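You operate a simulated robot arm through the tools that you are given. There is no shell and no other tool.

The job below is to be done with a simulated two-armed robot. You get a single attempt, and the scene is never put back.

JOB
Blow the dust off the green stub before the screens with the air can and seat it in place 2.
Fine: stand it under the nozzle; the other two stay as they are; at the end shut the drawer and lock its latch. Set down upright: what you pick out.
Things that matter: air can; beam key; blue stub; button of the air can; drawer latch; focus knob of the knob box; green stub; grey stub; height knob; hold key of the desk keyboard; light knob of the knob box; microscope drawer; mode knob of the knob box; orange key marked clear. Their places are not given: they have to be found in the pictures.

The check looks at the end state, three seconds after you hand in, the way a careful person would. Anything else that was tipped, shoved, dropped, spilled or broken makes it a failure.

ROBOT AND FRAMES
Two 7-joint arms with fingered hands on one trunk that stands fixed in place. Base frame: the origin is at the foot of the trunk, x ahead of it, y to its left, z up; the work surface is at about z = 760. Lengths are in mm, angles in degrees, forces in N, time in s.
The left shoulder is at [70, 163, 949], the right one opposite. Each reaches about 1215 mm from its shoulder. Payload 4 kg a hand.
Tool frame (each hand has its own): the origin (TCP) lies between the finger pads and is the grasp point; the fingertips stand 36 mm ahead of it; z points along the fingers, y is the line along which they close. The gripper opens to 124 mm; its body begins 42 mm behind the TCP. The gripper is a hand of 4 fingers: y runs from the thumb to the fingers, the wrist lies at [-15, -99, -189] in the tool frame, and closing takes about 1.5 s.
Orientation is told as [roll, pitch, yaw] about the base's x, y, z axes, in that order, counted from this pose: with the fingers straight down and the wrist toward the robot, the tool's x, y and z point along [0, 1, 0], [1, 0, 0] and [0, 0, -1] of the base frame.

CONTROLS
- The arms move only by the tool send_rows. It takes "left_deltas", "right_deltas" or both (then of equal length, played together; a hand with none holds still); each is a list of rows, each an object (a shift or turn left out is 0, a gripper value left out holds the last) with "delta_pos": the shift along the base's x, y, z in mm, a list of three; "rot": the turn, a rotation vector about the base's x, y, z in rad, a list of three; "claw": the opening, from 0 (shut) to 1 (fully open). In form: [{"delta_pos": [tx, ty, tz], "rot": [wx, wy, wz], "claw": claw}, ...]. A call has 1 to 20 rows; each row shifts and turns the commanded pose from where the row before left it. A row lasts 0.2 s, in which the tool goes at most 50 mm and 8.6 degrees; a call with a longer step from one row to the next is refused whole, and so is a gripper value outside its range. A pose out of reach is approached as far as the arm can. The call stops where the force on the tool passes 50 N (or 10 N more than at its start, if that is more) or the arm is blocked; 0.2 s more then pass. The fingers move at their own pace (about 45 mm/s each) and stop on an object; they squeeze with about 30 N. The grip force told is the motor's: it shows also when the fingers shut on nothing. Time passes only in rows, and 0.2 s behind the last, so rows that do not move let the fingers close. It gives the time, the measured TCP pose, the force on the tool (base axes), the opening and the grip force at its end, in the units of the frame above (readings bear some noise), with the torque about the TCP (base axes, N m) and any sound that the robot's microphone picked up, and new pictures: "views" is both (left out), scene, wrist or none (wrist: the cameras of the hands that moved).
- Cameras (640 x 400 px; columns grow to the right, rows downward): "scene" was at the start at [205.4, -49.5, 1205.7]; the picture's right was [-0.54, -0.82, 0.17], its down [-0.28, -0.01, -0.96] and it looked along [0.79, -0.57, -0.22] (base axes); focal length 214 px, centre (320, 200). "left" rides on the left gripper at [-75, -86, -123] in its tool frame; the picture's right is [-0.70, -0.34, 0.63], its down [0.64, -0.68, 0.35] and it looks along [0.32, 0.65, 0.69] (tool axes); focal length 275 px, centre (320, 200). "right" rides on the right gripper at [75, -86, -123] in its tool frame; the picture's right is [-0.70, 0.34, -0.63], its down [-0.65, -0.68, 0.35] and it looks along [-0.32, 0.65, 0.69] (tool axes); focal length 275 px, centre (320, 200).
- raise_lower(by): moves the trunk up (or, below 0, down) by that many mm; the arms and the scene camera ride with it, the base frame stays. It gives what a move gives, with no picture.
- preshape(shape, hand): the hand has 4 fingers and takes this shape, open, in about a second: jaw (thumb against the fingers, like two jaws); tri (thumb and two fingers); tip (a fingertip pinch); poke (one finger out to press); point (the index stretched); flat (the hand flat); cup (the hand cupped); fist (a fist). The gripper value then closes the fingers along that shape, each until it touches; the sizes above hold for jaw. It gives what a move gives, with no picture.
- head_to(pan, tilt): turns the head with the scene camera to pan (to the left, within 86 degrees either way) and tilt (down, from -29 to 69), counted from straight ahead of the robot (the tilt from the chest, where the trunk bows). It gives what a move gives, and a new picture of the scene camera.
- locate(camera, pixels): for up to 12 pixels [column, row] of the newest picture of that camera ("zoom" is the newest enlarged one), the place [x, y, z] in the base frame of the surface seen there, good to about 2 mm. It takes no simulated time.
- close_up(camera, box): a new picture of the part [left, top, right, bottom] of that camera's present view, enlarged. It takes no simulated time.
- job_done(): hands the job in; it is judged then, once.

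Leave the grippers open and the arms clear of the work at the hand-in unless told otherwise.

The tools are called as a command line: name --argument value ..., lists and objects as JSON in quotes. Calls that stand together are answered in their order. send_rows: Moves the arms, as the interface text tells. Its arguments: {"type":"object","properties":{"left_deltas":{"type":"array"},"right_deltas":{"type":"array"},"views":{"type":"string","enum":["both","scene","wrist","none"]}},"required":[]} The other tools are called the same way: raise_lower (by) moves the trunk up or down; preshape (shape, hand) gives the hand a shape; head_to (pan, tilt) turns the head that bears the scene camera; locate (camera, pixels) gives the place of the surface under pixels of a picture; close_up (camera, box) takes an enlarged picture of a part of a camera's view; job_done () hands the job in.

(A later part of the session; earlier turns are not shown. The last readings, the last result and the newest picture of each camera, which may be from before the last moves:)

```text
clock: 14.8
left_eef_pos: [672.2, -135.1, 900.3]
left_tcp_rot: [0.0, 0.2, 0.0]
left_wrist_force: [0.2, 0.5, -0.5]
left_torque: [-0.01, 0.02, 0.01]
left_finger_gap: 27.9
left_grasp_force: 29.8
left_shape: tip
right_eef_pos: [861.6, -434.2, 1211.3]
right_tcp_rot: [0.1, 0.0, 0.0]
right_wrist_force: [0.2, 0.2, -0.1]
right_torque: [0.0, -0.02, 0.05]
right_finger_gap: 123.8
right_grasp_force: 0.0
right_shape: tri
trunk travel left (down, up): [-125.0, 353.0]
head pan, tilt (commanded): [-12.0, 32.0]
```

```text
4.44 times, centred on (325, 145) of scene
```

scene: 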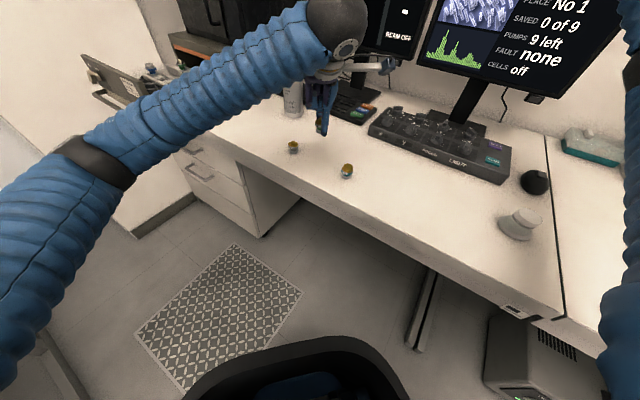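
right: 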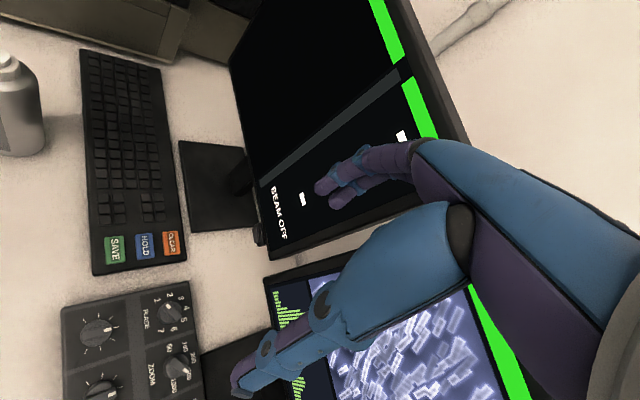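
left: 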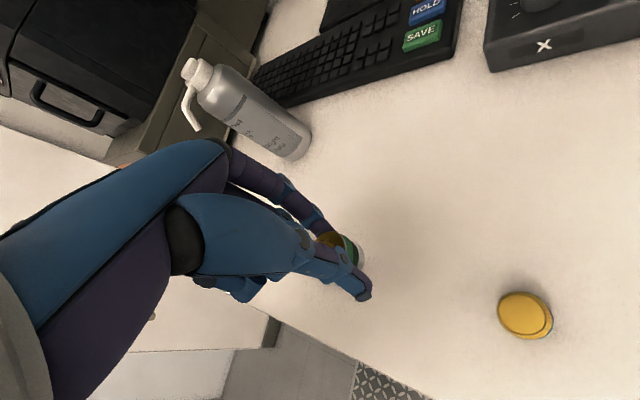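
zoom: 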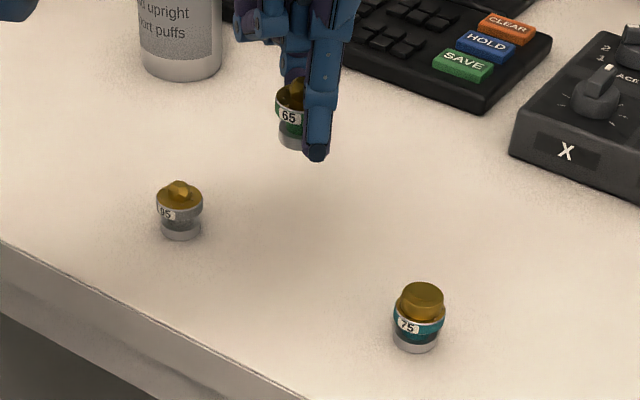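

Held upright and lifted cleanly. Next I carry it to above (858,2) on the nozzle's axis, turning the hand 45° so the fingers stay clear of the can.

send_rows --left_deltas '[{"delta_pos": [12, 12, 8], "rot": [0, 0, 0.08]}, {"delta_pos": [22, 20, 6], "rot": [0, 0, 0.12]}, {"delta_pos": [26, 20, 6], "rot": [0, 0, 0.12]}, {"delta_pos": [28, 20, 0], "rot": [0, 0, 0.12]}, {"delta_pos": [28, 20, 0], "rot": [0, 0, 0.12]}, {"delta_pos": [28, 20, 0], "rot": [0, 0, 0.12]}, {"delta_pos": [26, 15, 0], "rot": [0, 0, 0.105]}, {"delta_pos": [16, 10, 0]}, {}]' --views "both"

head_to --pan -5 --tilt 22

```text
clock: 16.8
left_eef_pos: [860.4, 0.3, 924.3]
left_tcp_rot: [0.0, 0.1, 45.0]
left_wrist_force: [-0.3, -0.1, 0.1]
left_torque: [-0.02, 0.04, -0.02]
left_finger_gap: 27.7
left_grasp_force: 29.8
left_shape: tip
right_eef_pos: [860.7, -434.0, 1212.9]
right_tcp_rot: [0.1, 0.0, 0.0]
right_wrist_force: [-0.2, 0.3, 0.3]
right_torque: [-0.01, -0.02, -0.01]
right_finger_gap: 123.3
right_grasp_force: 0.0
right_shape: tri
trunk travel left (down, up): [-125.0, 353.0]
head pan, tilt (commanded): [-12.0, 32.0]
```

scene: 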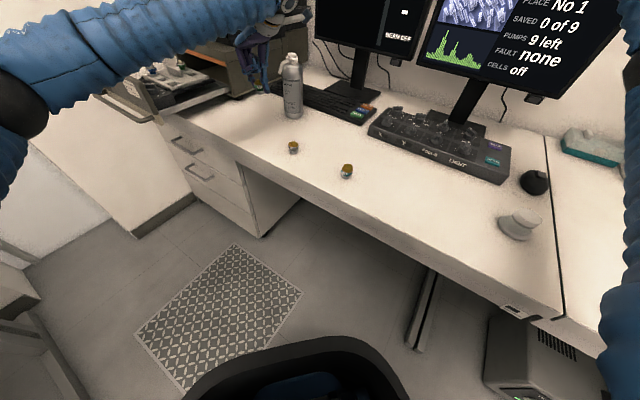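
left: 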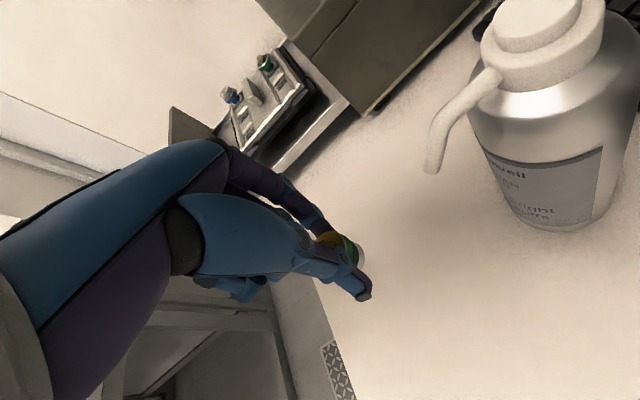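

```text
clock: 17.6
left_eef_pos: [860.0, -0.2, 923.1]
left_tcp_rot: [0.1, 0.0, 45.0]
left_wrist_force: [-0.1, 0.0, -1.1]
left_torque: [0.0, 0.0, 0.0]
left_finger_gap: 28.0
left_grasp_force: 30.3
left_shape: tip
right_eef_pos: [859.4, -433.7, 1213.3]
right_tcp_rot: [0.1, 0.1, 0.0]
right_wrist_force: [0.2, -0.2, -0.3]
right_torque: [-0.01, -0.01, -0.01]
right_finger_gap: 123.5
right_grasp_force: 0.1
right_shape: tri
trunk travel left (down, up): [-125.0, 353.0]
head pan, tilt (commanded): [-5.0, 22.0]
```

scene: 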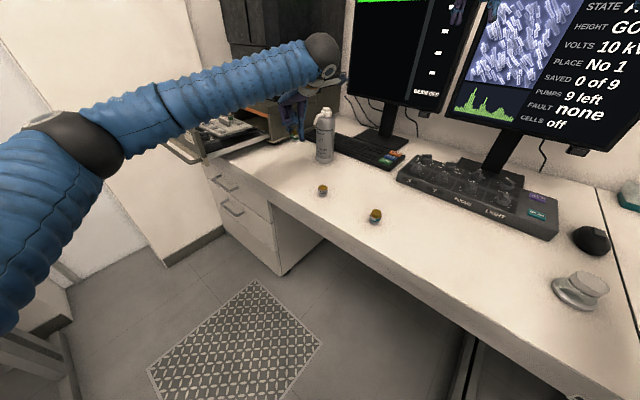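

Stub held above (860,0). I zoom in the left picture on the nozzle (433,150) to refine its direction.

close_up --camera "left" --box '[400, 50, 520, 190]'

```text
2.86 times, centred on (460, 120) of left
```

zoom: 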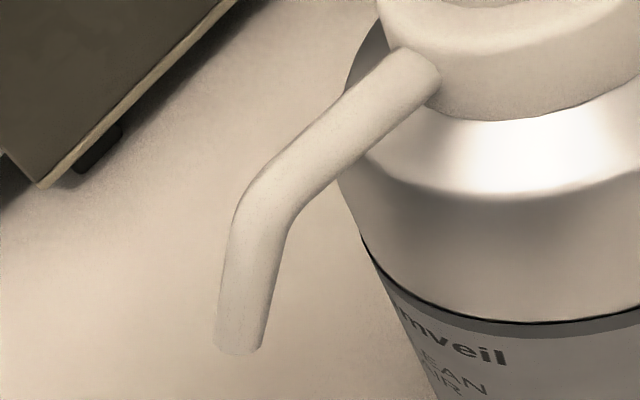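

locate --camera "zoom" --pixels '[[400, 85], [340, 135], [300, 165], [265, 205], [255, 235], [248, 270], [242, 300], [238, 340], [225, 300], [258, 300]]'

```text
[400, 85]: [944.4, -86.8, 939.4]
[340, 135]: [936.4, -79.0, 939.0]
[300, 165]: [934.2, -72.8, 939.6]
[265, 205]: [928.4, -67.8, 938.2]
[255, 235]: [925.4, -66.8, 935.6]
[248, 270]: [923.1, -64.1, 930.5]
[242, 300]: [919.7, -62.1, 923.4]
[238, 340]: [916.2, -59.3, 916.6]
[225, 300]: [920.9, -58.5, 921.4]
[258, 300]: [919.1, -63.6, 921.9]
```

The axis hits the stub-top height near (858,-2); I'm on it. I lower the stub to just above the desk.

send_rows --left_deltas '[{"delta_pos": [-0.5, -1, -25]}, {"delta_pos": [0, 0, -30]}, {"delta_pos": [0, 0, -30]}, {"delta_pos": [0, 0, -20]}, {"delta_pos": [0, 0, -8]}, {}]' --views "both"

close_up --camera "scene" --box '[260, 80, 370, 180]'

```text
clock: 19.0
left_eef_pos: [859.7, 0.4, 809.3]
left_tcp_rot: [0.0, -0.1, 45.0]
left_wrist_force: [0.4, -0.2, -0.2]
left_torque: [0.01, -0.01, 0.01]
left_finger_gap: 28.0
left_grasp_force: 29.4
left_shape: tip
right_eef_pos: [861.7, -434.0, 1213.3]
right_tcp_rot: [0.0, 0.0, 0.1]
right_wrist_force: [0.4, -0.5, 0.2]
right_torque: [-0.02, -0.01, -0.02]
right_finger_gap: 123.5
right_grasp_force: 0.1
right_shape: tri
trunk travel left (down, up): [-125.0, 353.0]
head pan, tilt (commanded): [-5.0, 22.0]
```

scene: 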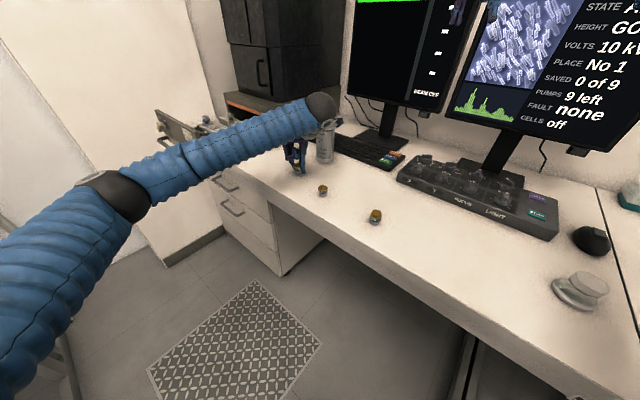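
left: 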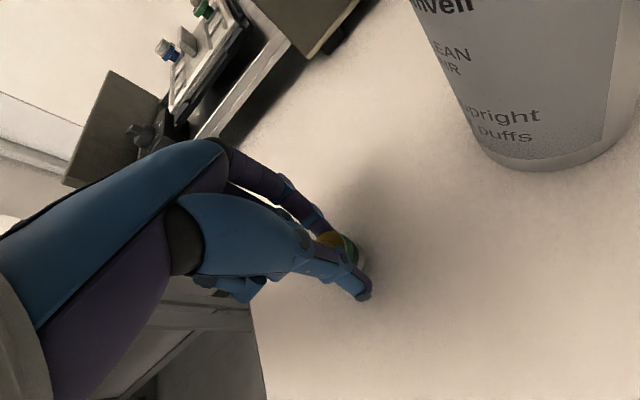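

```text
4.00 times, centred on (315, 130) of scene
```

zoom: 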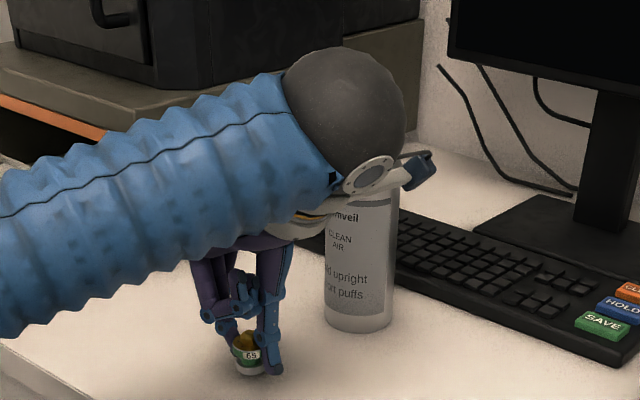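

Now about 4 mm above the desk, no contact with the can (force ~0). I lower gently until it touches.

send_rows --left_deltas '[{"delta_pos": [0, 0, -1.5]}, {"delta_pos": [0, 0, -1.5]}, {"delta_pos": [0, 0, -1]}, {}, {}]' --views "wrist"

```text
clock: 20.2
left_eef_pos: [859.4, -0.6, 806.4]
left_tcp_rot: [0.0, 0.1, 45.1]
left_wrist_force: [0.4, -0.5, -0.9]
left_torque: [0.0, -0.01, 0.03]
left_finger_gap: 28.0
left_grasp_force: 30.4
left_shape: tip
right_eef_pos: [860.7, -435.1, 1213.2]
right_tcp_rot: [-0.1, 0.1, 0.0]
right_wrist_force: [-0.3, 1.8, 0.4]
right_torque: [-0.01, 0.0, 0.05]
right_finger_gap: 123.6
right_grasp_force: 0.1
right_shape: tri
trunk travel left (down, up): [-125.0, 353.0]
head pan, tilt (commanded): [-5.0, 22.0]
```

left: 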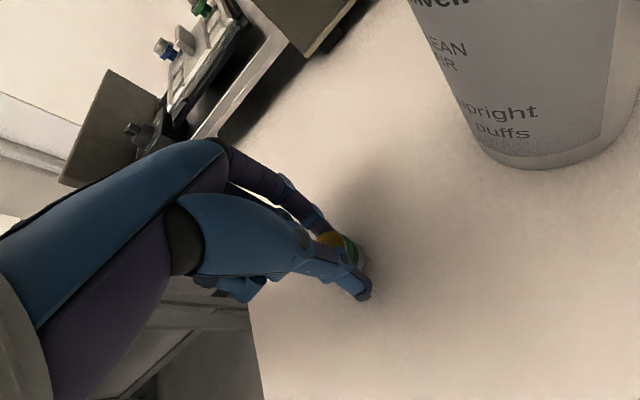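

Still no contact force; I lower another 2 mm in small steps.

send_rows --left_deltas '[{"delta_pos": [0, 0, -0.7]}, {"delta_pos": [0, 0, -0.7]}, {}]' --views "none"

```text
clock: 21.0
left_eef_pos: [858.8, -0.8, 804.5]
left_tcp_rot: [0.1, 0.0, 45.0]
left_wrist_force: [-0.7, -0.4, 0.1]
left_torque: [-0.02, 0.03, -0.02]
left_finger_gap: 27.8
left_grasp_force: 30.1
left_shape: tip
right_eef_pos: [859.9, -434.2, 1214.1]
right_tcp_rot: [0.0, 0.0, 0.0]
right_wrist_force: [-0.4, 0.1, 0.1]
right_torque: [-0.02, 0.01, 0.01]
right_finger_gap: 123.6
right_grasp_force: 0.1
right_shape: tri
trunk travel left (down, up): [-125.0, 353.0]
head pan, tilt (commanded): [-5.0, 22.0]
```

send_rows --left_deltas '[{"delta_pos": [0, 0, -0.6]}, {"delta_pos": [0, 0, -0.6]}, {}]' --views "none"

close_up --camera "scene" --box '[280, 140, 330, 180]'

```text
clock: 21.8
left_eef_pos: [858.7, -0.1, 803.1]
left_tcp_rot: [0.0, 0.1, 45.1]
left_wrist_force: [0.0, 0.0, -0.2]
left_torque: [0.01, -0.01, -0.01]
left_finger_gap: 27.9
left_grasp_force: 29.5
left_shape: tip
right_eef_pos: [860.1, -433.7, 1213.9]
right_tcp_rot: [0.0, 0.1, 0.0]
right_wrist_force: [-0.2, 0.8, -0.3]
right_torque: [-0.02, 0.0, -0.02]
right_finger_gap: 123.7
right_grasp_force: 0.0
right_shape: tri
trunk travel left (down, up): [-125.0, 353.0]
head pan, tilt (commanded): [-5.0, 22.0]
```

```text
10.00 times, centred on (305, 160) of scene
```

zoom: 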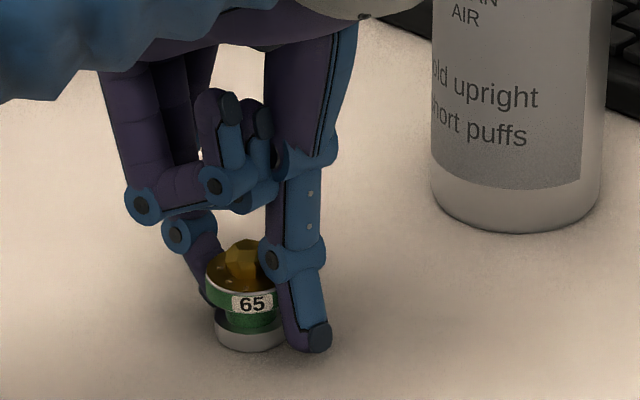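

I check the height of the stub's base and the desk around it.

locate --camera "zoom" --pixels '[[250, 340], [250, 347], [250, 352], [230, 330], [270, 330], [240, 300], [215, 275], [230, 287], [262, 290], [310, 335], [235, 265], [255, 280]]'

```text
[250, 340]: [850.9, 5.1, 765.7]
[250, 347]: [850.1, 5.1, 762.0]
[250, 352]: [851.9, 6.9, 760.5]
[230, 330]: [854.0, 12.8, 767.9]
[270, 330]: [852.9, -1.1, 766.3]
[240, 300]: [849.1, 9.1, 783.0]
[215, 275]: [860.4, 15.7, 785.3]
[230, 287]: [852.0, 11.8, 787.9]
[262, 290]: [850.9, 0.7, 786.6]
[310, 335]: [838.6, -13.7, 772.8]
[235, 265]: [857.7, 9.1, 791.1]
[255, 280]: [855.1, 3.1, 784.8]
```

The base is within about 1 mm of the desk. I open the fingers to release it.

send_rows --left_deltas '[{"delta_pos": [0, 0, -0.6]}, {"claw": 0.3}, {}, {"claw": 0.5}, {}, {}, {}]' --views "wrist"

close_up --camera "scene" --box '[280, 140, 330, 180]'

```text
clock: 23.4
left_eef_pos: [859.4, -2.9, 802.3]
left_tcp_rot: [0.1, 0.0, 45.0]
left_wrist_force: [0.1, 0.2, -0.4]
left_torque: [0.02, 0.01, -0.02]
left_finger_gap: 61.5
left_grasp_force: 0.0
left_shape: tip
right_eef_pos: [861.5, -434.2, 1212.5]
right_tcp_rot: [0.1, 0.1, 0.0]
right_wrist_force: [1.2, 0.4, -0.2]
right_torque: [0.01, 0.0, 0.0]
right_finger_gap: 123.5
right_grasp_force: 0.0
right_shape: tri
trunk travel left (down, up): [-125.0, 353.0]
head pan, tilt (commanded): [-5.0, 22.0]
```

left: 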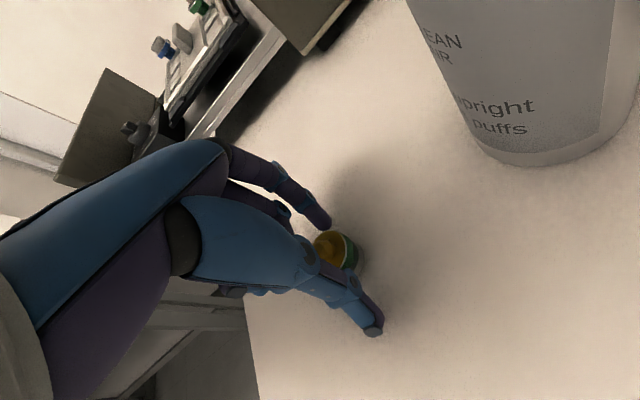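

```text
10.00 times, centred on (305, 160) of scene
```

zoom: 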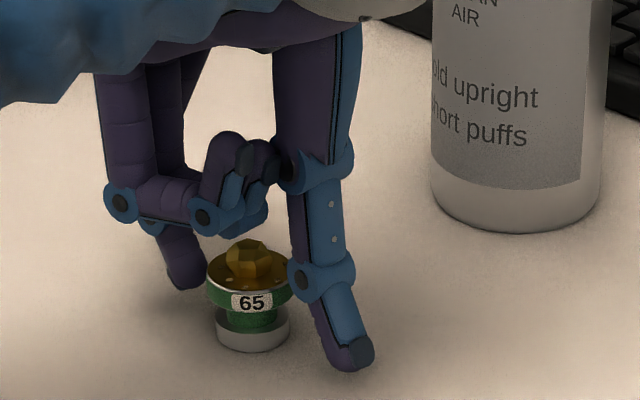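

Stub stands free and upright. I raise the left hand straight up and move it away to the left.

send_rows --left_deltas '[{"delta_pos": [0, 0, 15]}, {"delta_pos": [0, 0, 30]}, {"delta_pos": [0, 0, 40]}, {"delta_pos": [0, 0, 40]}, {"delta_pos": [0, 0, 40]}, {"delta_pos": [-20, 40, 0], "rot": [0, 0, -0.12]}, {"delta_pos": [-20, 40, 10], "rot": [0, 0, -0.13]}, {"delta_pos": [-20, 40, 10], "rot": [0, 0, -0.13]}, {"delta_pos": [-20, 40, 10], "rot": [0, 0, -0.13]}, {"delta_pos": [-20, 40, 10], "rot": [0, 0, -0.13]}, {"delta_pos": [-20, 40, 10], "rot": [0, 0, -0.145]}, {"delta_pos": [-20, 40, 10]}, {}]' --views "both"

close_up --camera "scene" --box '[280, 90, 400, 190]'

```text
clock: 26.2
left_eef_pos: [717.7, 279.6, 1027.9]
left_tcp_rot: [0.0, 0.0, 0.0]
left_wrist_force: [0.0, -0.3, 0.1]
left_torque: [0.01, 0.03, 0.0]
left_finger_gap: 61.6
left_grasp_force: 0.0
left_shape: tip
right_eef_pos: [860.7, -434.0, 1212.9]
right_tcp_rot: [0.0, 0.1, 0.0]
right_wrist_force: [0.0, -1.1, 0.5]
right_torque: [0.02, -0.02, 0.0]
right_finger_gap: 123.5
right_grasp_force: 0.1
right_shape: tri
trunk travel left (down, up): [-125.0, 353.0]
head pan, tilt (commanded): [-5.0, 22.0]
```

scene: 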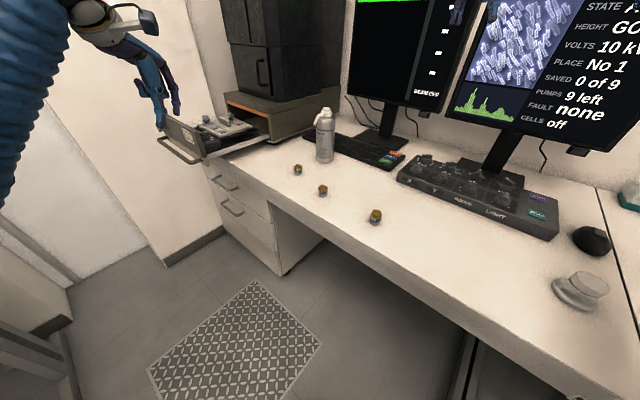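
left: 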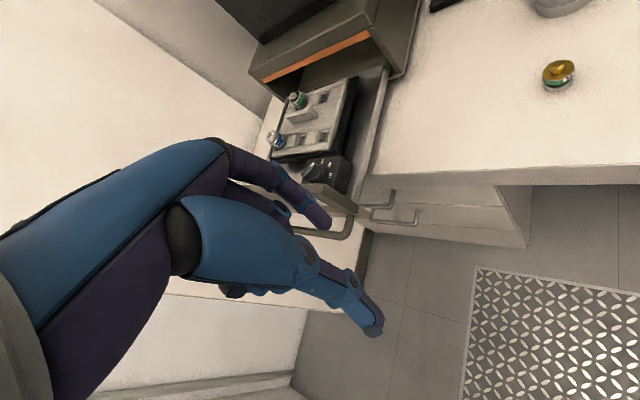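

```text
4.00 times, centred on (340, 140) of scene
```

zoom: 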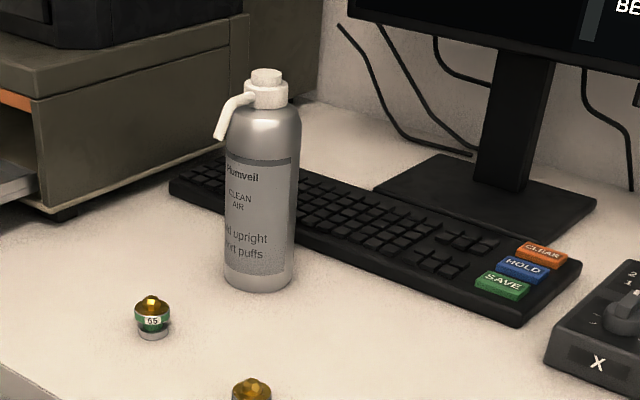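

Stub is standing in front of the nozzle. Now the right hand takes the poke shape.

preshape --shape "poke" --hand "right"

close_up --camera "right" --box '[180, 100, 560, 400]'

head_to --pan -35 --tilt 5

```text
clock: 27.1
left_eef_pos: [717.9, 279.1, 1029.7]
left_tcp_rot: [0.0, 0.0, 0.0]
left_wrist_force: [-0.5, 0.1, 0.4]
left_torque: [0.01, 0.0, 0.0]
left_finger_gap: 61.8
left_grasp_force: 0.2
left_shape: tip
right_eef_pos: [861.6, -433.2, 1214.1]
right_tcp_rot: [0.0, -0.1, -0.1]
right_wrist_force: [0.6, 1.0, 0.0]
right_torque: [0.03, 0.0, 0.0]
right_finger_gap: 0.0
right_grasp_force: 0.1
right_shape: poke
trunk travel left (down, up): [-125.0, 353.0]
head pan, tilt (commanded): [-5.0, 22.0]
```

```text
1.33 times, centred on (370, 250) of right
```

zoom: 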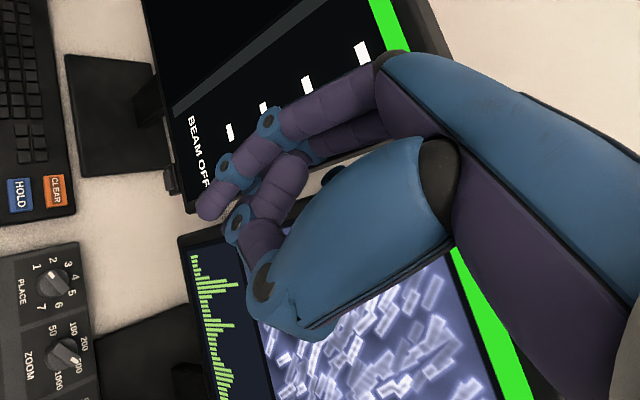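

```text
clock: 28.0
left_eef_pos: [718.4, 279.8, 1029.0]
left_tcp_rot: [0.0, 0.0, 0.1]
left_wrist_force: [-1.6, -0.1, 0.1]
left_torque: [-0.01, -0.04, 0.01]
left_finger_gap: 62.0
left_grasp_force: 0.0
left_shape: tip
right_eef_pos: [860.5, -433.9, 1213.5]
right_tcp_rot: [-0.1, 0.1, -0.1]
right_wrist_force: [-0.2, 0.4, -0.5]
right_torque: [-0.01, -0.02, -0.05]
right_finger_gap: 0.0
right_grasp_force: 0.1
right_shape: poke
trunk travel left (down, up): [-125.0, 353.0]
head pan, tilt (commanded): [-35.0, 5.0]
```

scene: 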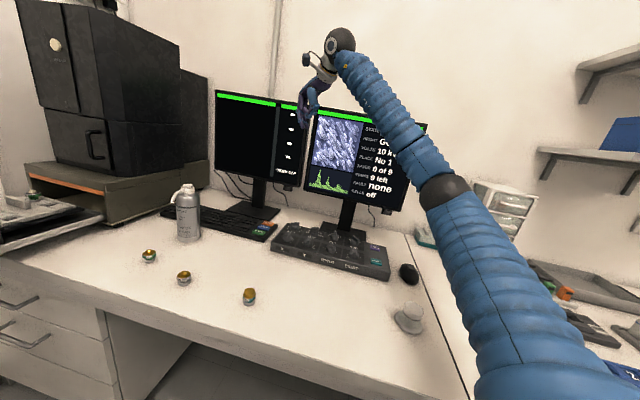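

I locate the poking fingertip in the right picture near (287,254) and along the finger; also zoom on the hand in the scene picture.

locate --camera "right" --pixels '[[285, 254], [292, 248], [288, 260], [300, 240], [315, 225], [340, 205]]'

close_up --camera "scene" --box '[270, 20, 390, 140]'

```text
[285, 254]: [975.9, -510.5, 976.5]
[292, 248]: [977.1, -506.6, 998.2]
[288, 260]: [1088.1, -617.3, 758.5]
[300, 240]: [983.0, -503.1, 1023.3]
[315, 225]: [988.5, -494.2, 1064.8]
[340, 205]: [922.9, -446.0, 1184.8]
```

```text
3.33 times, centred on (330, 80) of scene
```

zoom: 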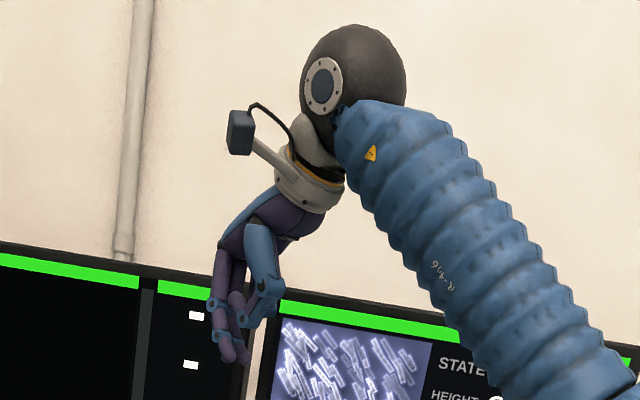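

The right wrist picture was stale; I'll refresh as I move. First I check the monitors' positions so the right hand keeps clear.

locate --camera "scene" --pixels '[[240, 150], [290, 150], [220, 95], [300, 105], [335, 150], [400, 190], [215, 195], [300, 185], [185, 187], [190, 235]]'

```text
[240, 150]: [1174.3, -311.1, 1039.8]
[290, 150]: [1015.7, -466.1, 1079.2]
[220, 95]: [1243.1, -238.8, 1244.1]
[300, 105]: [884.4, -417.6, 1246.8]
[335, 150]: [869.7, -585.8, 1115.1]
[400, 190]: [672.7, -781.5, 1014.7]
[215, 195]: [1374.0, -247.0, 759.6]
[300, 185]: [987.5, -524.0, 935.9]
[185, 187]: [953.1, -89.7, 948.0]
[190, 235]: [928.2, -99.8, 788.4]
```

Monitor plane stays ≥130 mm away along the path. I move the right hand to above the can button at (961,-100), TCP z≈1090.

send_rows --right_deltas '[{"delta_pos": [8, 30, 0]}, {"delta_pos": [12, 38, -10]}, {"delta_pos": [12, 38, -15]}, {"delta_pos": [12, 38, -15]}, {"delta_pos": [12, 38, -16]}, {"delta_pos": [12, 38, -16]}, {"delta_pos": [12, 38, -16]}, {"delta_pos": [12, 38, -16]}, {"delta_pos": [8, 38, -16]}, {}]' --views "both"

```text
clock: 30.2
left_eef_pos: [717.9, 279.1, 1029.4]
left_tcp_rot: [0.0, -0.1, 0.1]
left_wrist_force: [-0.2, 0.1, 0.3]
left_torque: [-0.01, 0.03, -0.01]
left_finger_gap: 61.4
left_grasp_force: 0.0
left_shape: tip
right_eef_pos: [956.3, -101.4, 1094.3]
right_tcp_rot: [0.0, 0.0, 0.0]
right_wrist_force: [0.2, -0.7, -0.3]
right_torque: [0.06, 0.0, 0.01]
right_finger_gap: 0.1
right_grasp_force: 0.0
right_shape: poke
trunk travel left (down, up): [-125.0, 353.0]
head pan, tilt (commanded): [-35.0, 5.0]
```

scene: 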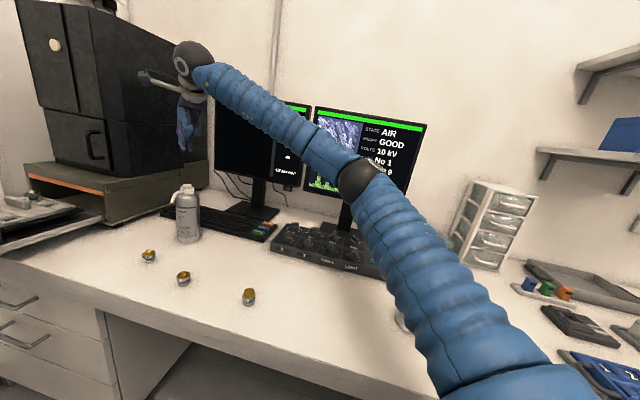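
right: 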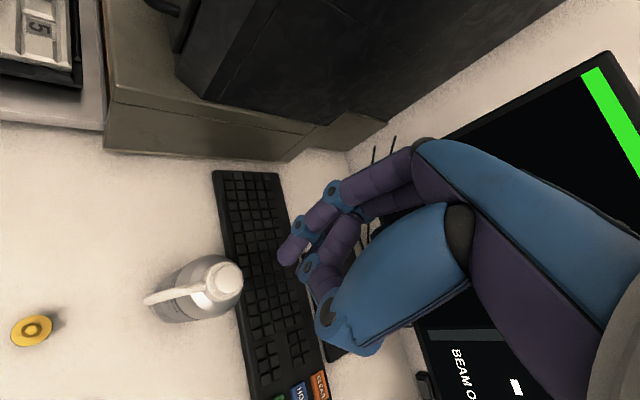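

locate --camera "right" --pixels '[[285, 254], [292, 246], [288, 258], [300, 240], [315, 218], [325, 200], [305, 268], [325, 308], [222, 278]]'

close_up --camera "right" --box '[180, 180, 360, 330]'

```text
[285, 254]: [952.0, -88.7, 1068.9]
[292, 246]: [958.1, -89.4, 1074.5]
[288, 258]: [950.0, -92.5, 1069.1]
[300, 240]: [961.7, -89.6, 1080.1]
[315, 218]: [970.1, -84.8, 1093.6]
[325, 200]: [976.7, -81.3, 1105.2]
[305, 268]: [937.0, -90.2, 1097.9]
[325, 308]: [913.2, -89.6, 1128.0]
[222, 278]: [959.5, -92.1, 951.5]
```

```text
2.67 times, centred on (270, 255) of right
```

zoom: 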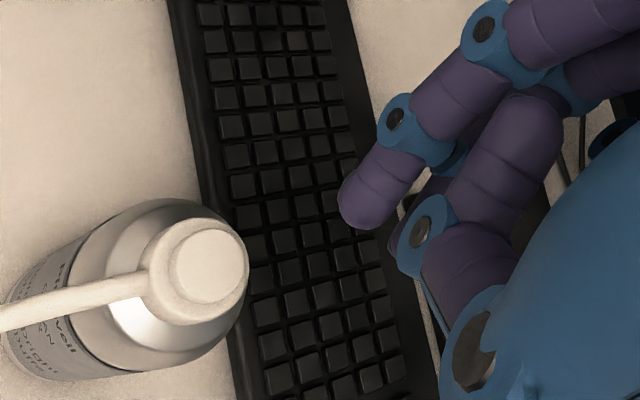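

I measure the button's top edges and the fingertip in the zoomed picture.

locate --camera "zoom" --pixels '[[182, 262], [240, 262], [210, 236], [212, 292], [212, 262], [350, 210], [360, 222], [345, 195], [375, 225], [375, 175], [400, 190]]'

```text
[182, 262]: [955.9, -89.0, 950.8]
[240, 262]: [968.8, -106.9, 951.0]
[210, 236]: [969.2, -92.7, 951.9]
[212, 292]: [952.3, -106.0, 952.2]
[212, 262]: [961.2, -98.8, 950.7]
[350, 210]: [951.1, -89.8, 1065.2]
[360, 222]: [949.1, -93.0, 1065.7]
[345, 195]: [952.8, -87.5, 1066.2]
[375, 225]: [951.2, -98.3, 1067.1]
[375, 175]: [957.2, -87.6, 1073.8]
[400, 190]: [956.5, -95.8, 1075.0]
```

Button centre (961.5,-98.7,951.5); fingertip centre about (957,-94.5), lowest ≈1058. I shift (+4,-4) and lower 90 mm.

send_rows --right_deltas '[{"delta_pos": [4, -4, -20]}, {"delta_pos": [0, 0, -30]}, {"delta_pos": [0, 0, -25]}, {"delta_pos": [0, 0, -15]}, {}]' --views "wrist"

close_up --camera "right" --box '[180, 180, 360, 330]'

close_up --camera "scene" --box '[130, 120, 250, 270]'

```text
clock: 31.4
left_eef_pos: [718.2, 278.2, 1028.7]
left_tcp_rot: [0.1, 0.0, 0.0]
left_wrist_force: [-0.8, -0.1, 0.2]
left_torque: [-0.02, -0.01, 0.01]
left_finger_gap: 61.5
left_grasp_force: 0.1
left_shape: tip
right_eef_pos: [961.9, -105.2, 1004.4]
right_tcp_rot: [0.0, 0.0, 0.0]
right_wrist_force: [0.1, 0.6, 0.3]
right_torque: [0.03, -0.01, 0.02]
right_finger_gap: 0.1
right_grasp_force: 0.1
right_shape: poke
trunk travel left (down, up): [-125.0, 353.0]
head pan, tilt (commanded): [-35.0, 5.0]
```

right: 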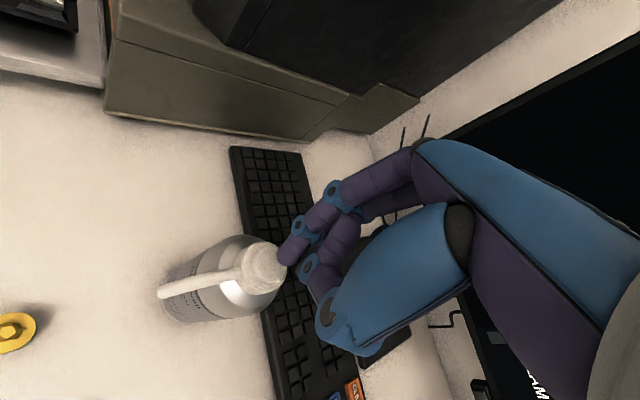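

```text
2.67 times, centred on (270, 255) of right
```

zoom: 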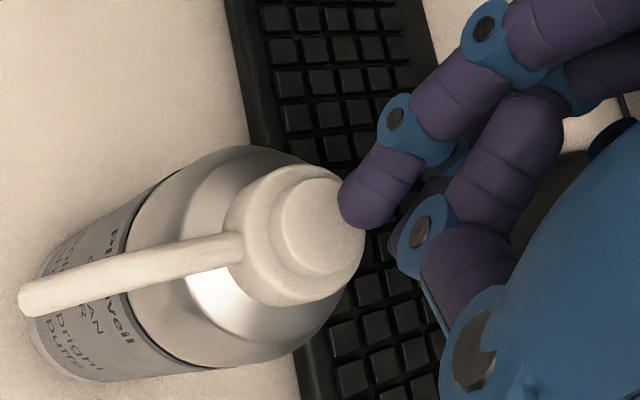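

```text
2.67 times, centred on (190, 195) of scene
```

zoom: 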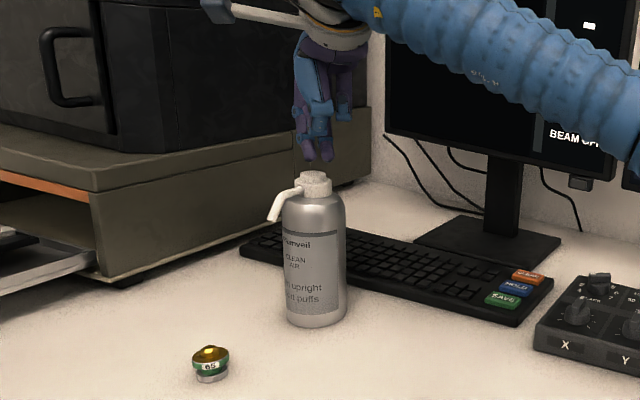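

Two tips appear above the button in the scene view; I zoom closer to tell them apart.

close_up --camera "scene" --box '[165, 130, 215, 200]'

```text
5.71 times, centred on (190, 165) of scene
```

zoom: 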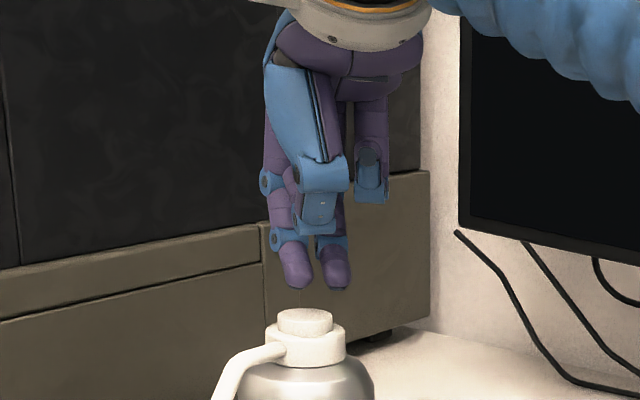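

locate --camera "zoom" --pixels '[[296, 282], [295, 265], [337, 284], [337, 268], [303, 318], [310, 225], [330, 250], [285, 240]]'

```text
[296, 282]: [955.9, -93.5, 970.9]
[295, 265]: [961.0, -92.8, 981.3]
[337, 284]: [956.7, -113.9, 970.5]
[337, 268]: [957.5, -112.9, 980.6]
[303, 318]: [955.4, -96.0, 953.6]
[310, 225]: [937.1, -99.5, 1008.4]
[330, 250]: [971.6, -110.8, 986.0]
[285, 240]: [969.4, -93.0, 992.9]
```

Two fingers are out, at y≈-93 and y≈-113. I shift 5.5 mm to −y so the index is over the button centre, and lower 13 mm to just above it.

send_rows --right_deltas '[{"delta_pos": [0, -5.5, 0]}, {"delta_pos": [0, 0, -7]}, {"delta_pos": [0, 0, -6]}, {}]' --views "both"

close_up --camera "scene" --box '[165, 130, 215, 200]'

```text
clock: 32.4
left_eef_pos: [717.8, 279.0, 1028.5]
left_tcp_rot: [0.0, 0.0, 0.1]
left_wrist_force: [0.1, 1.2, -0.4]
left_torque: [-0.03, 0.01, 0.0]
left_finger_gap: 61.3
left_grasp_force: 0.0
left_shape: tip
right_eef_pos: [960.9, -111.1, 991.1]
right_tcp_rot: [0.1, 0.1, 0.0]
right_wrist_force: [0.1, -0.1, -0.8]
right_torque: [0.0, -0.01, -0.02]
right_finger_gap: 0.1
right_grasp_force: 0.2
right_shape: poke
trunk travel left (down, up): [-125.0, 353.0]
head pan, tilt (commanded): [-35.0, 5.0]
```

scene: 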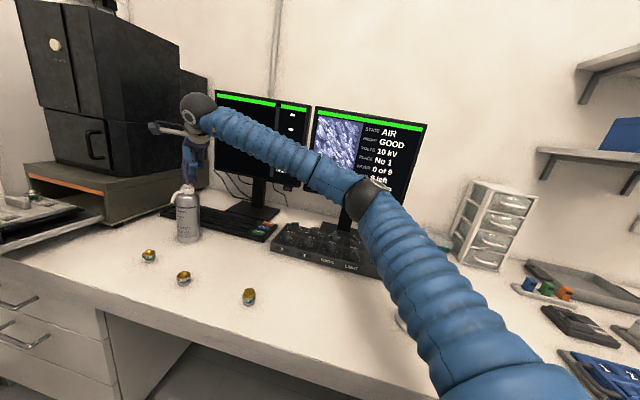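
right: 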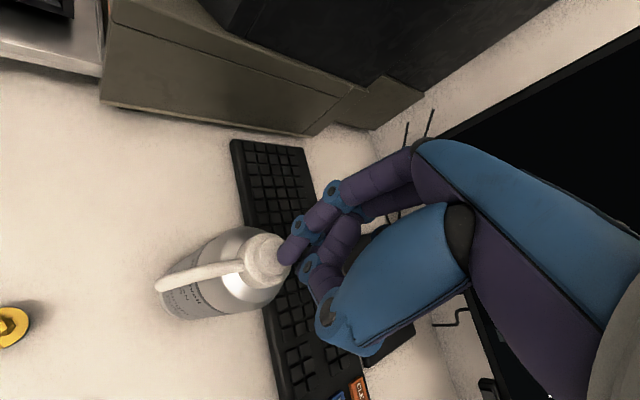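

```text
5.71 times, centred on (190, 165) of scene
```

zoom: 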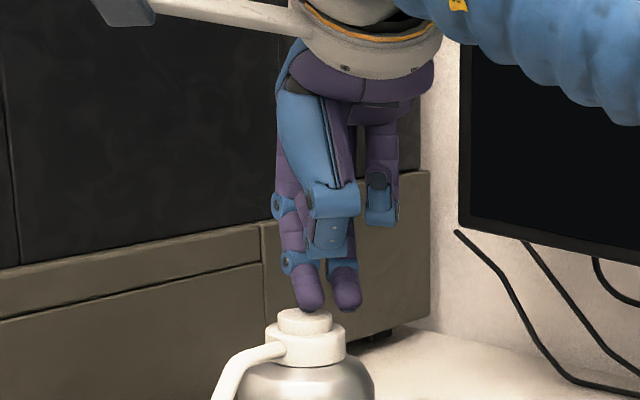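

Index is just above the button. I lower in small steps, watching force and sound.

send_rows --right_deltas '[{"delta_pos": [0, 0, -1.5]}, {"delta_pos": [0, 0, -1.5]}]' --views "none"

```text
clock: 33.0
left_eef_pos: [717.7, 279.6, 1030.2]
left_tcp_rot: [0.0, 0.0, 0.0]
left_wrist_force: [-0.9, 1.1, 0.8]
left_torque: [0.02, 0.01, 0.02]
left_finger_gap: 61.7
left_grasp_force: 0.2
left_shape: tip
right_eef_pos: [961.8, -110.8, 988.3]
right_tcp_rot: [0.0, 0.0, -0.1]
right_wrist_force: [-0.1, 0.3, 2.1]
right_torque: [0.01, 0.02, 0.03]
right_finger_gap: 0.0
right_grasp_force: 0.1
right_shape: poke
trunk travel left (down, up): [-125.0, 353.0]
head pan, tilt (commanded): [-35.0, 5.0]
heard: click
```

I hear a click with 2 N: the button is engaged. I lift right away to keep the puff short and look at the stub.

send_rows --right_deltas '[{"delta_pos": [0, 0, 6]}, {}]' --views "both"

close_up --camera "scene" --box '[135, 245, 165, 268]'

close_up --camera "scene" --box '[165, 265, 265, 310]'

```text
clock: 33.6
left_eef_pos: [718.1, 280.1, 1028.5]
left_tcp_rot: [0.0, -0.1, -0.1]
left_wrist_force: [-0.8, -0.1, 0.9]
left_torque: [0.04, 0.04, 0.0]
left_finger_gap: 61.5
left_grasp_force: 0.0
left_shape: tip
right_eef_pos: [960.5, -111.7, 993.7]
right_tcp_rot: [0.0, 0.1, 0.0]
right_wrist_force: [0.7, 0.7, 0.0]
right_torque: [-0.01, 0.0, -0.02]
right_finger_gap: 0.0
right_grasp_force: 0.1
right_shape: poke
trunk travel left (down, up): [-125.0, 353.0]
head pan, tilt (commanded): [-35.0, 5.0]
```

scene: 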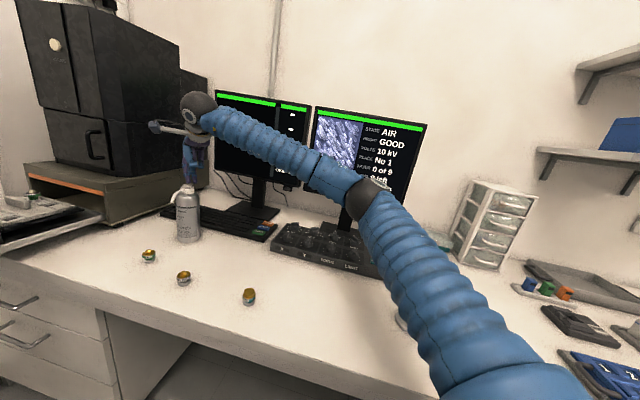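
right: 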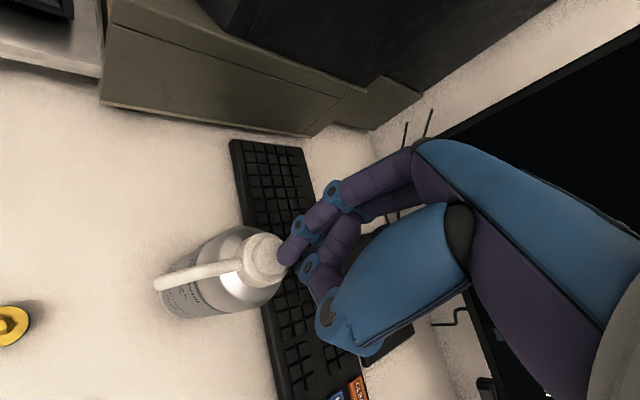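

```text
16.00 times, centred on (150, 256) of scene
```

zoom: 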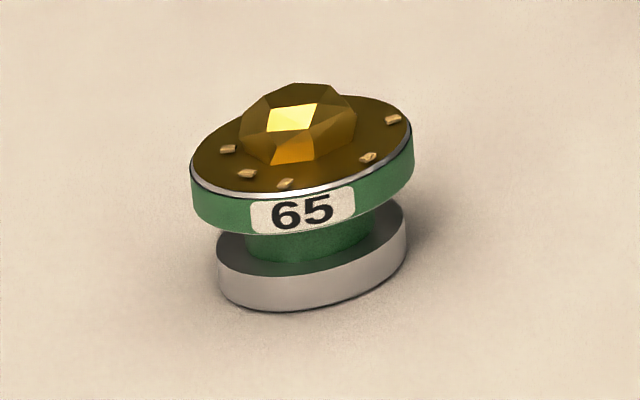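

```text
6.40 times, centred on (215, 288) of scene
```

zoom: 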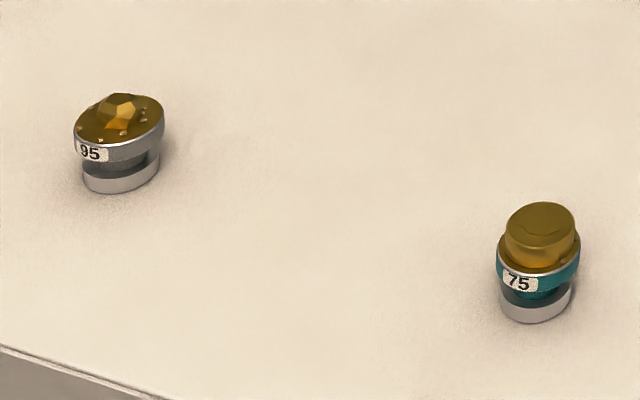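

The grains are still on the green stub. I press again a bit deeper and briefly.

send_rows --right_deltas '[{"delta_pos": [0, 0, -6]}, {"delta_pos": [0, 0, -1.5]}, {"delta_pos": [0, 0, 0]}]' --views "scene"

close_up --camera "scene" --box '[135, 245, 165, 268]'

```text
clock: 34.4
left_eef_pos: [716.9, 278.5, 1028.9]
left_tcp_rot: [0.0, 0.0, 0.1]
left_wrist_force: [-0.5, -0.1, -1.1]
left_torque: [0.0, 0.02, 0.03]
left_finger_gap: 61.8
left_grasp_force: 0.1
left_shape: tip
right_eef_pos: [960.4, -111.7, 987.0]
right_tcp_rot: [0.0, 0.0, 0.0]
right_wrist_force: [-0.5, 1.0, 3.4]
right_torque: [0.05, 0.01, 0.05]
right_finger_gap: 0.0
right_grasp_force: 0.1
right_shape: poke
trunk travel left (down, up): [-125.0, 353.0]
head pan, tilt (commanded): [-35.0, 5.0]
heard: click
```

scene: 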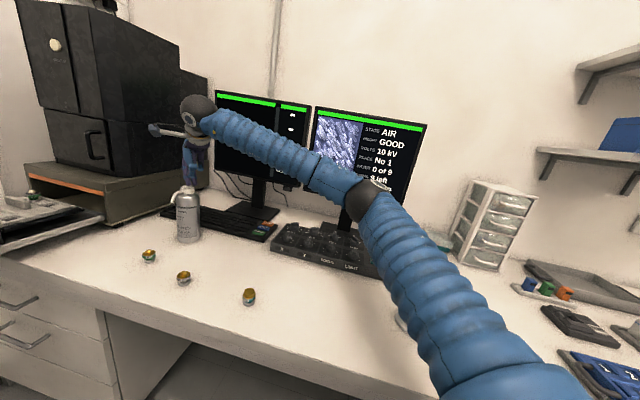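

```text
16.00 times, centred on (150, 256) of scene
```

zoom: 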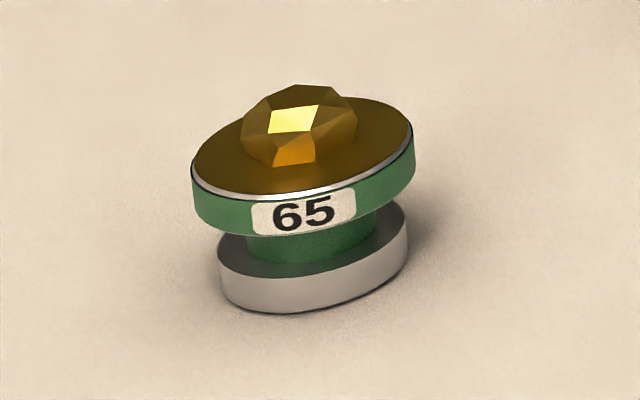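

The grains are gone from the visible side. I lift the finger off at once and move the right hand up and away.

send_rows --right_deltas '[{"delta_pos": [0, 0, 15]}, {"delta_pos": [0, 0, 35]}, {"delta_pos": [0, 0, 40]}, {"delta_pos": [0, -20, 35]}, {"delta_pos": [-5, -40, 15]}, {"delta_pos": [-10, -45, 10]}, {"delta_pos": [-10, -45, 10]}, {"delta_pos": [-10, -45, 10]}, {"delta_pos": [-10, -45, 10]}, {"delta_pos": [-10, -45, 10]}, {"delta_pos": [-10, -35, 10]}, {}]' --views "both"

close_up --camera "scene" --box '[130, 175, 230, 270]'

close_up --camera "left" --box '[530, 50, 590, 95]'

close_up --camera "scene" --box '[165, 265, 265, 310]'

```text
clock: 37.0
left_eef_pos: [718.5, 280.1, 1028.6]
left_tcp_rot: [-0.1, 0.0, 0.0]
left_wrist_force: [-0.2, -0.3, 0.1]
left_torque: [0.01, -0.01, -0.03]
left_finger_gap: 61.6
left_grasp_force: 0.1
left_shape: tip
right_eef_pos: [897.6, -432.6, 1183.5]
right_tcp_rot: [0.0, 0.1, 0.0]
right_wrist_force: [-0.3, -0.6, 0.3]
right_torque: [-0.01, 0.0, -0.01]
right_finger_gap: 0.0
right_grasp_force: 0.1
right_shape: poke
trunk travel left (down, up): [-125.0, 353.0]
head pan, tilt (commanded): [-35.0, 5.0]
```

scene: 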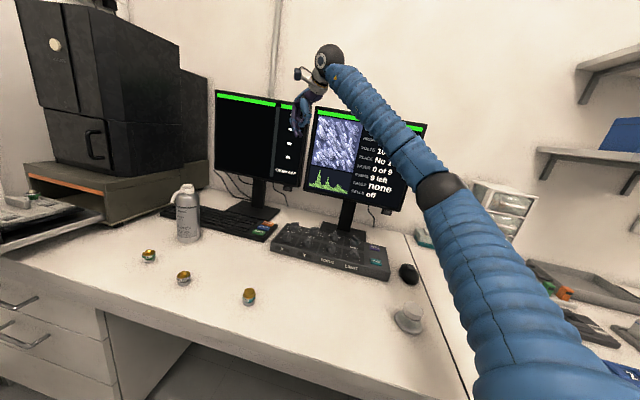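
right: 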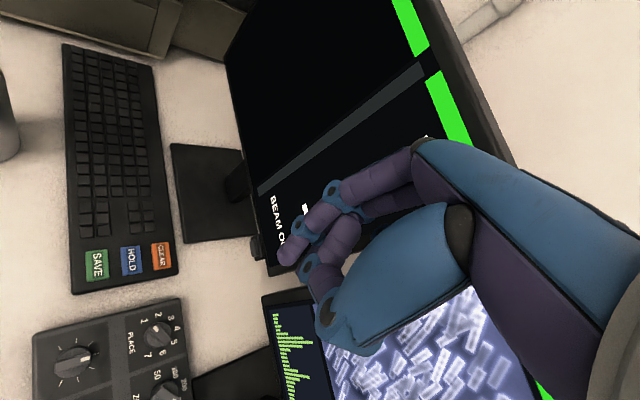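

```text
4.21 times, centred on (180, 222) of scene
```

zoom: 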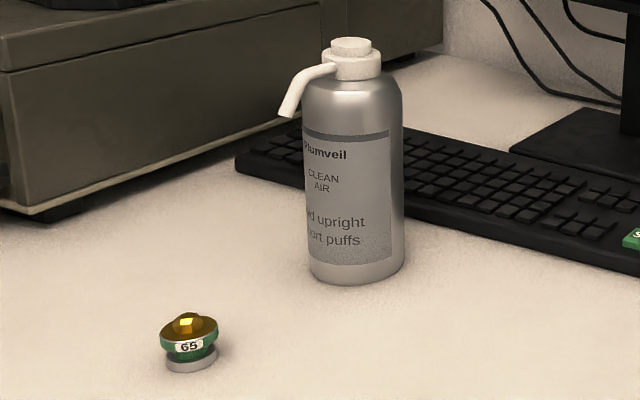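

```text
8.89 times, centred on (560, 72) of left
```

zoom: 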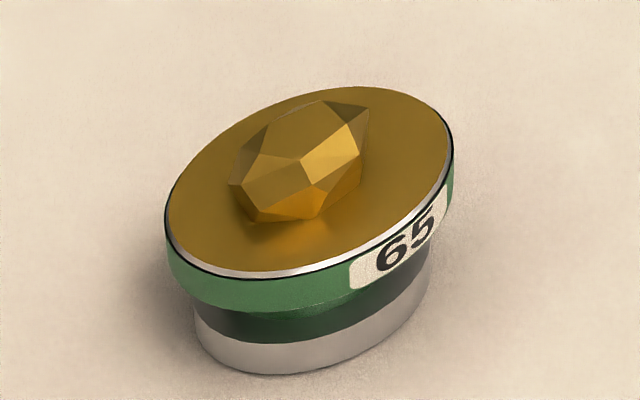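

```text
6.40 times, centred on (215, 288) of scene
```

zoom: 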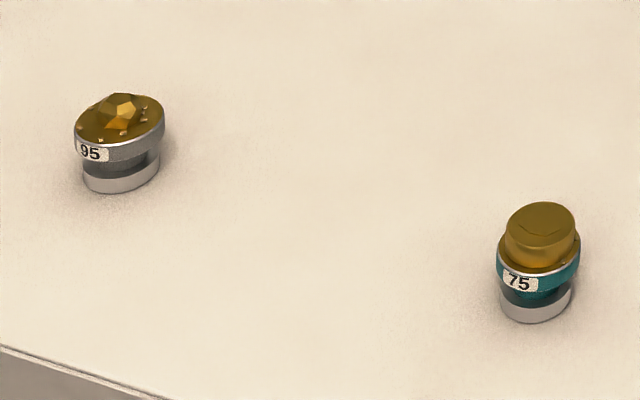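

All grains are off the green stub; grey and blue are unchanged. Next the left hand goes back over the green stub with 45° yaw.

send_rows --left_deltas '[{"delta_pos": [20, -40, 0], "rot": [0, 0, 0.12]}, {"delta_pos": [20, -40, -10], "rot": [0, 0, 0.13]}, {"delta_pos": [20, -40, -10], "rot": [0, 0, 0.13]}, {"delta_pos": [20, -40, -10], "rot": [0, 0, 0.13]}, {"delta_pos": [20, -40, -10], "rot": [0, 0, 0.13]}, {"delta_pos": [20, -40, -10], "rot": [0, 0, 0.145]}, {"delta_pos": [20, -40, -10]}, {"delta_pos": [0, 0, -40]}, {"delta_pos": [0, 0, -40]}, {}]' --views "wrist"

close_up --camera "left" --box '[300, 200, 440, 345]'

```text
clock: 39.2
left_eef_pos: [858.8, 0.2, 892.2]
left_tcp_rot: [0.0, 0.0, 45.0]
left_wrist_force: [0.3, 0.1, 0.2]
left_torque: [-0.02, -0.01, 0.01]
left_finger_gap: 61.9
left_grasp_force: 0.1
left_shape: tip
right_eef_pos: [896.1, -434.2, 1185.0]
right_tcp_rot: [0.0, 0.0, 0.0]
right_wrist_force: [0.1, 0.2, 0.5]
right_torque: [0.01, 0.03, 0.0]
right_finger_gap: 0.3
right_grasp_force: 0.1
right_shape: poke
trunk travel left (down, up): [-125.0, 353.0]
head pan, tilt (commanded): [-35.0, 5.0]
```

left: 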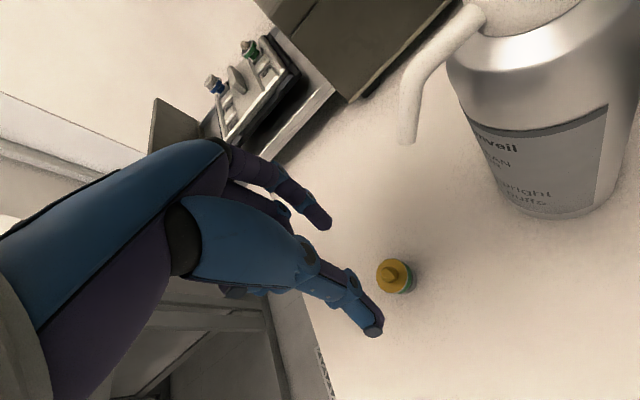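

```text
2.76 times, centred on (370, 272) of left
```

zoom: 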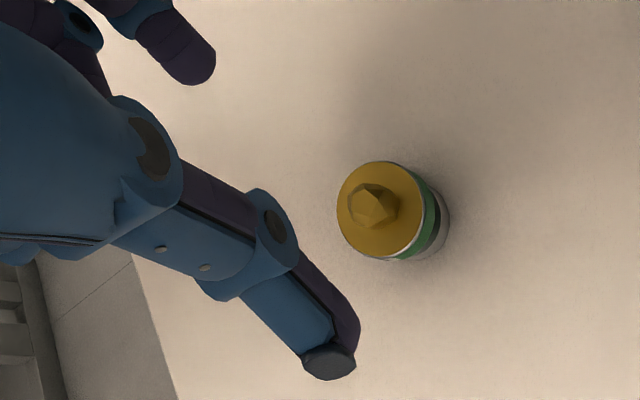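

locate --camera "zoom" --pixels '[[341, 205], [423, 215], [380, 165], [390, 252], [355, 175], [410, 240], [408, 178], [355, 240], [372, 205]]'

```text
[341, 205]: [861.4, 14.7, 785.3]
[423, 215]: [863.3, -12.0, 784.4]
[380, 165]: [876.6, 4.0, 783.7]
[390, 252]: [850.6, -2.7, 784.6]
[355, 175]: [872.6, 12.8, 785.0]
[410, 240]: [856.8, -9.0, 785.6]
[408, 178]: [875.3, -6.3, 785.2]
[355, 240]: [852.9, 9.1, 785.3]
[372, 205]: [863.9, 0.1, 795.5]
```

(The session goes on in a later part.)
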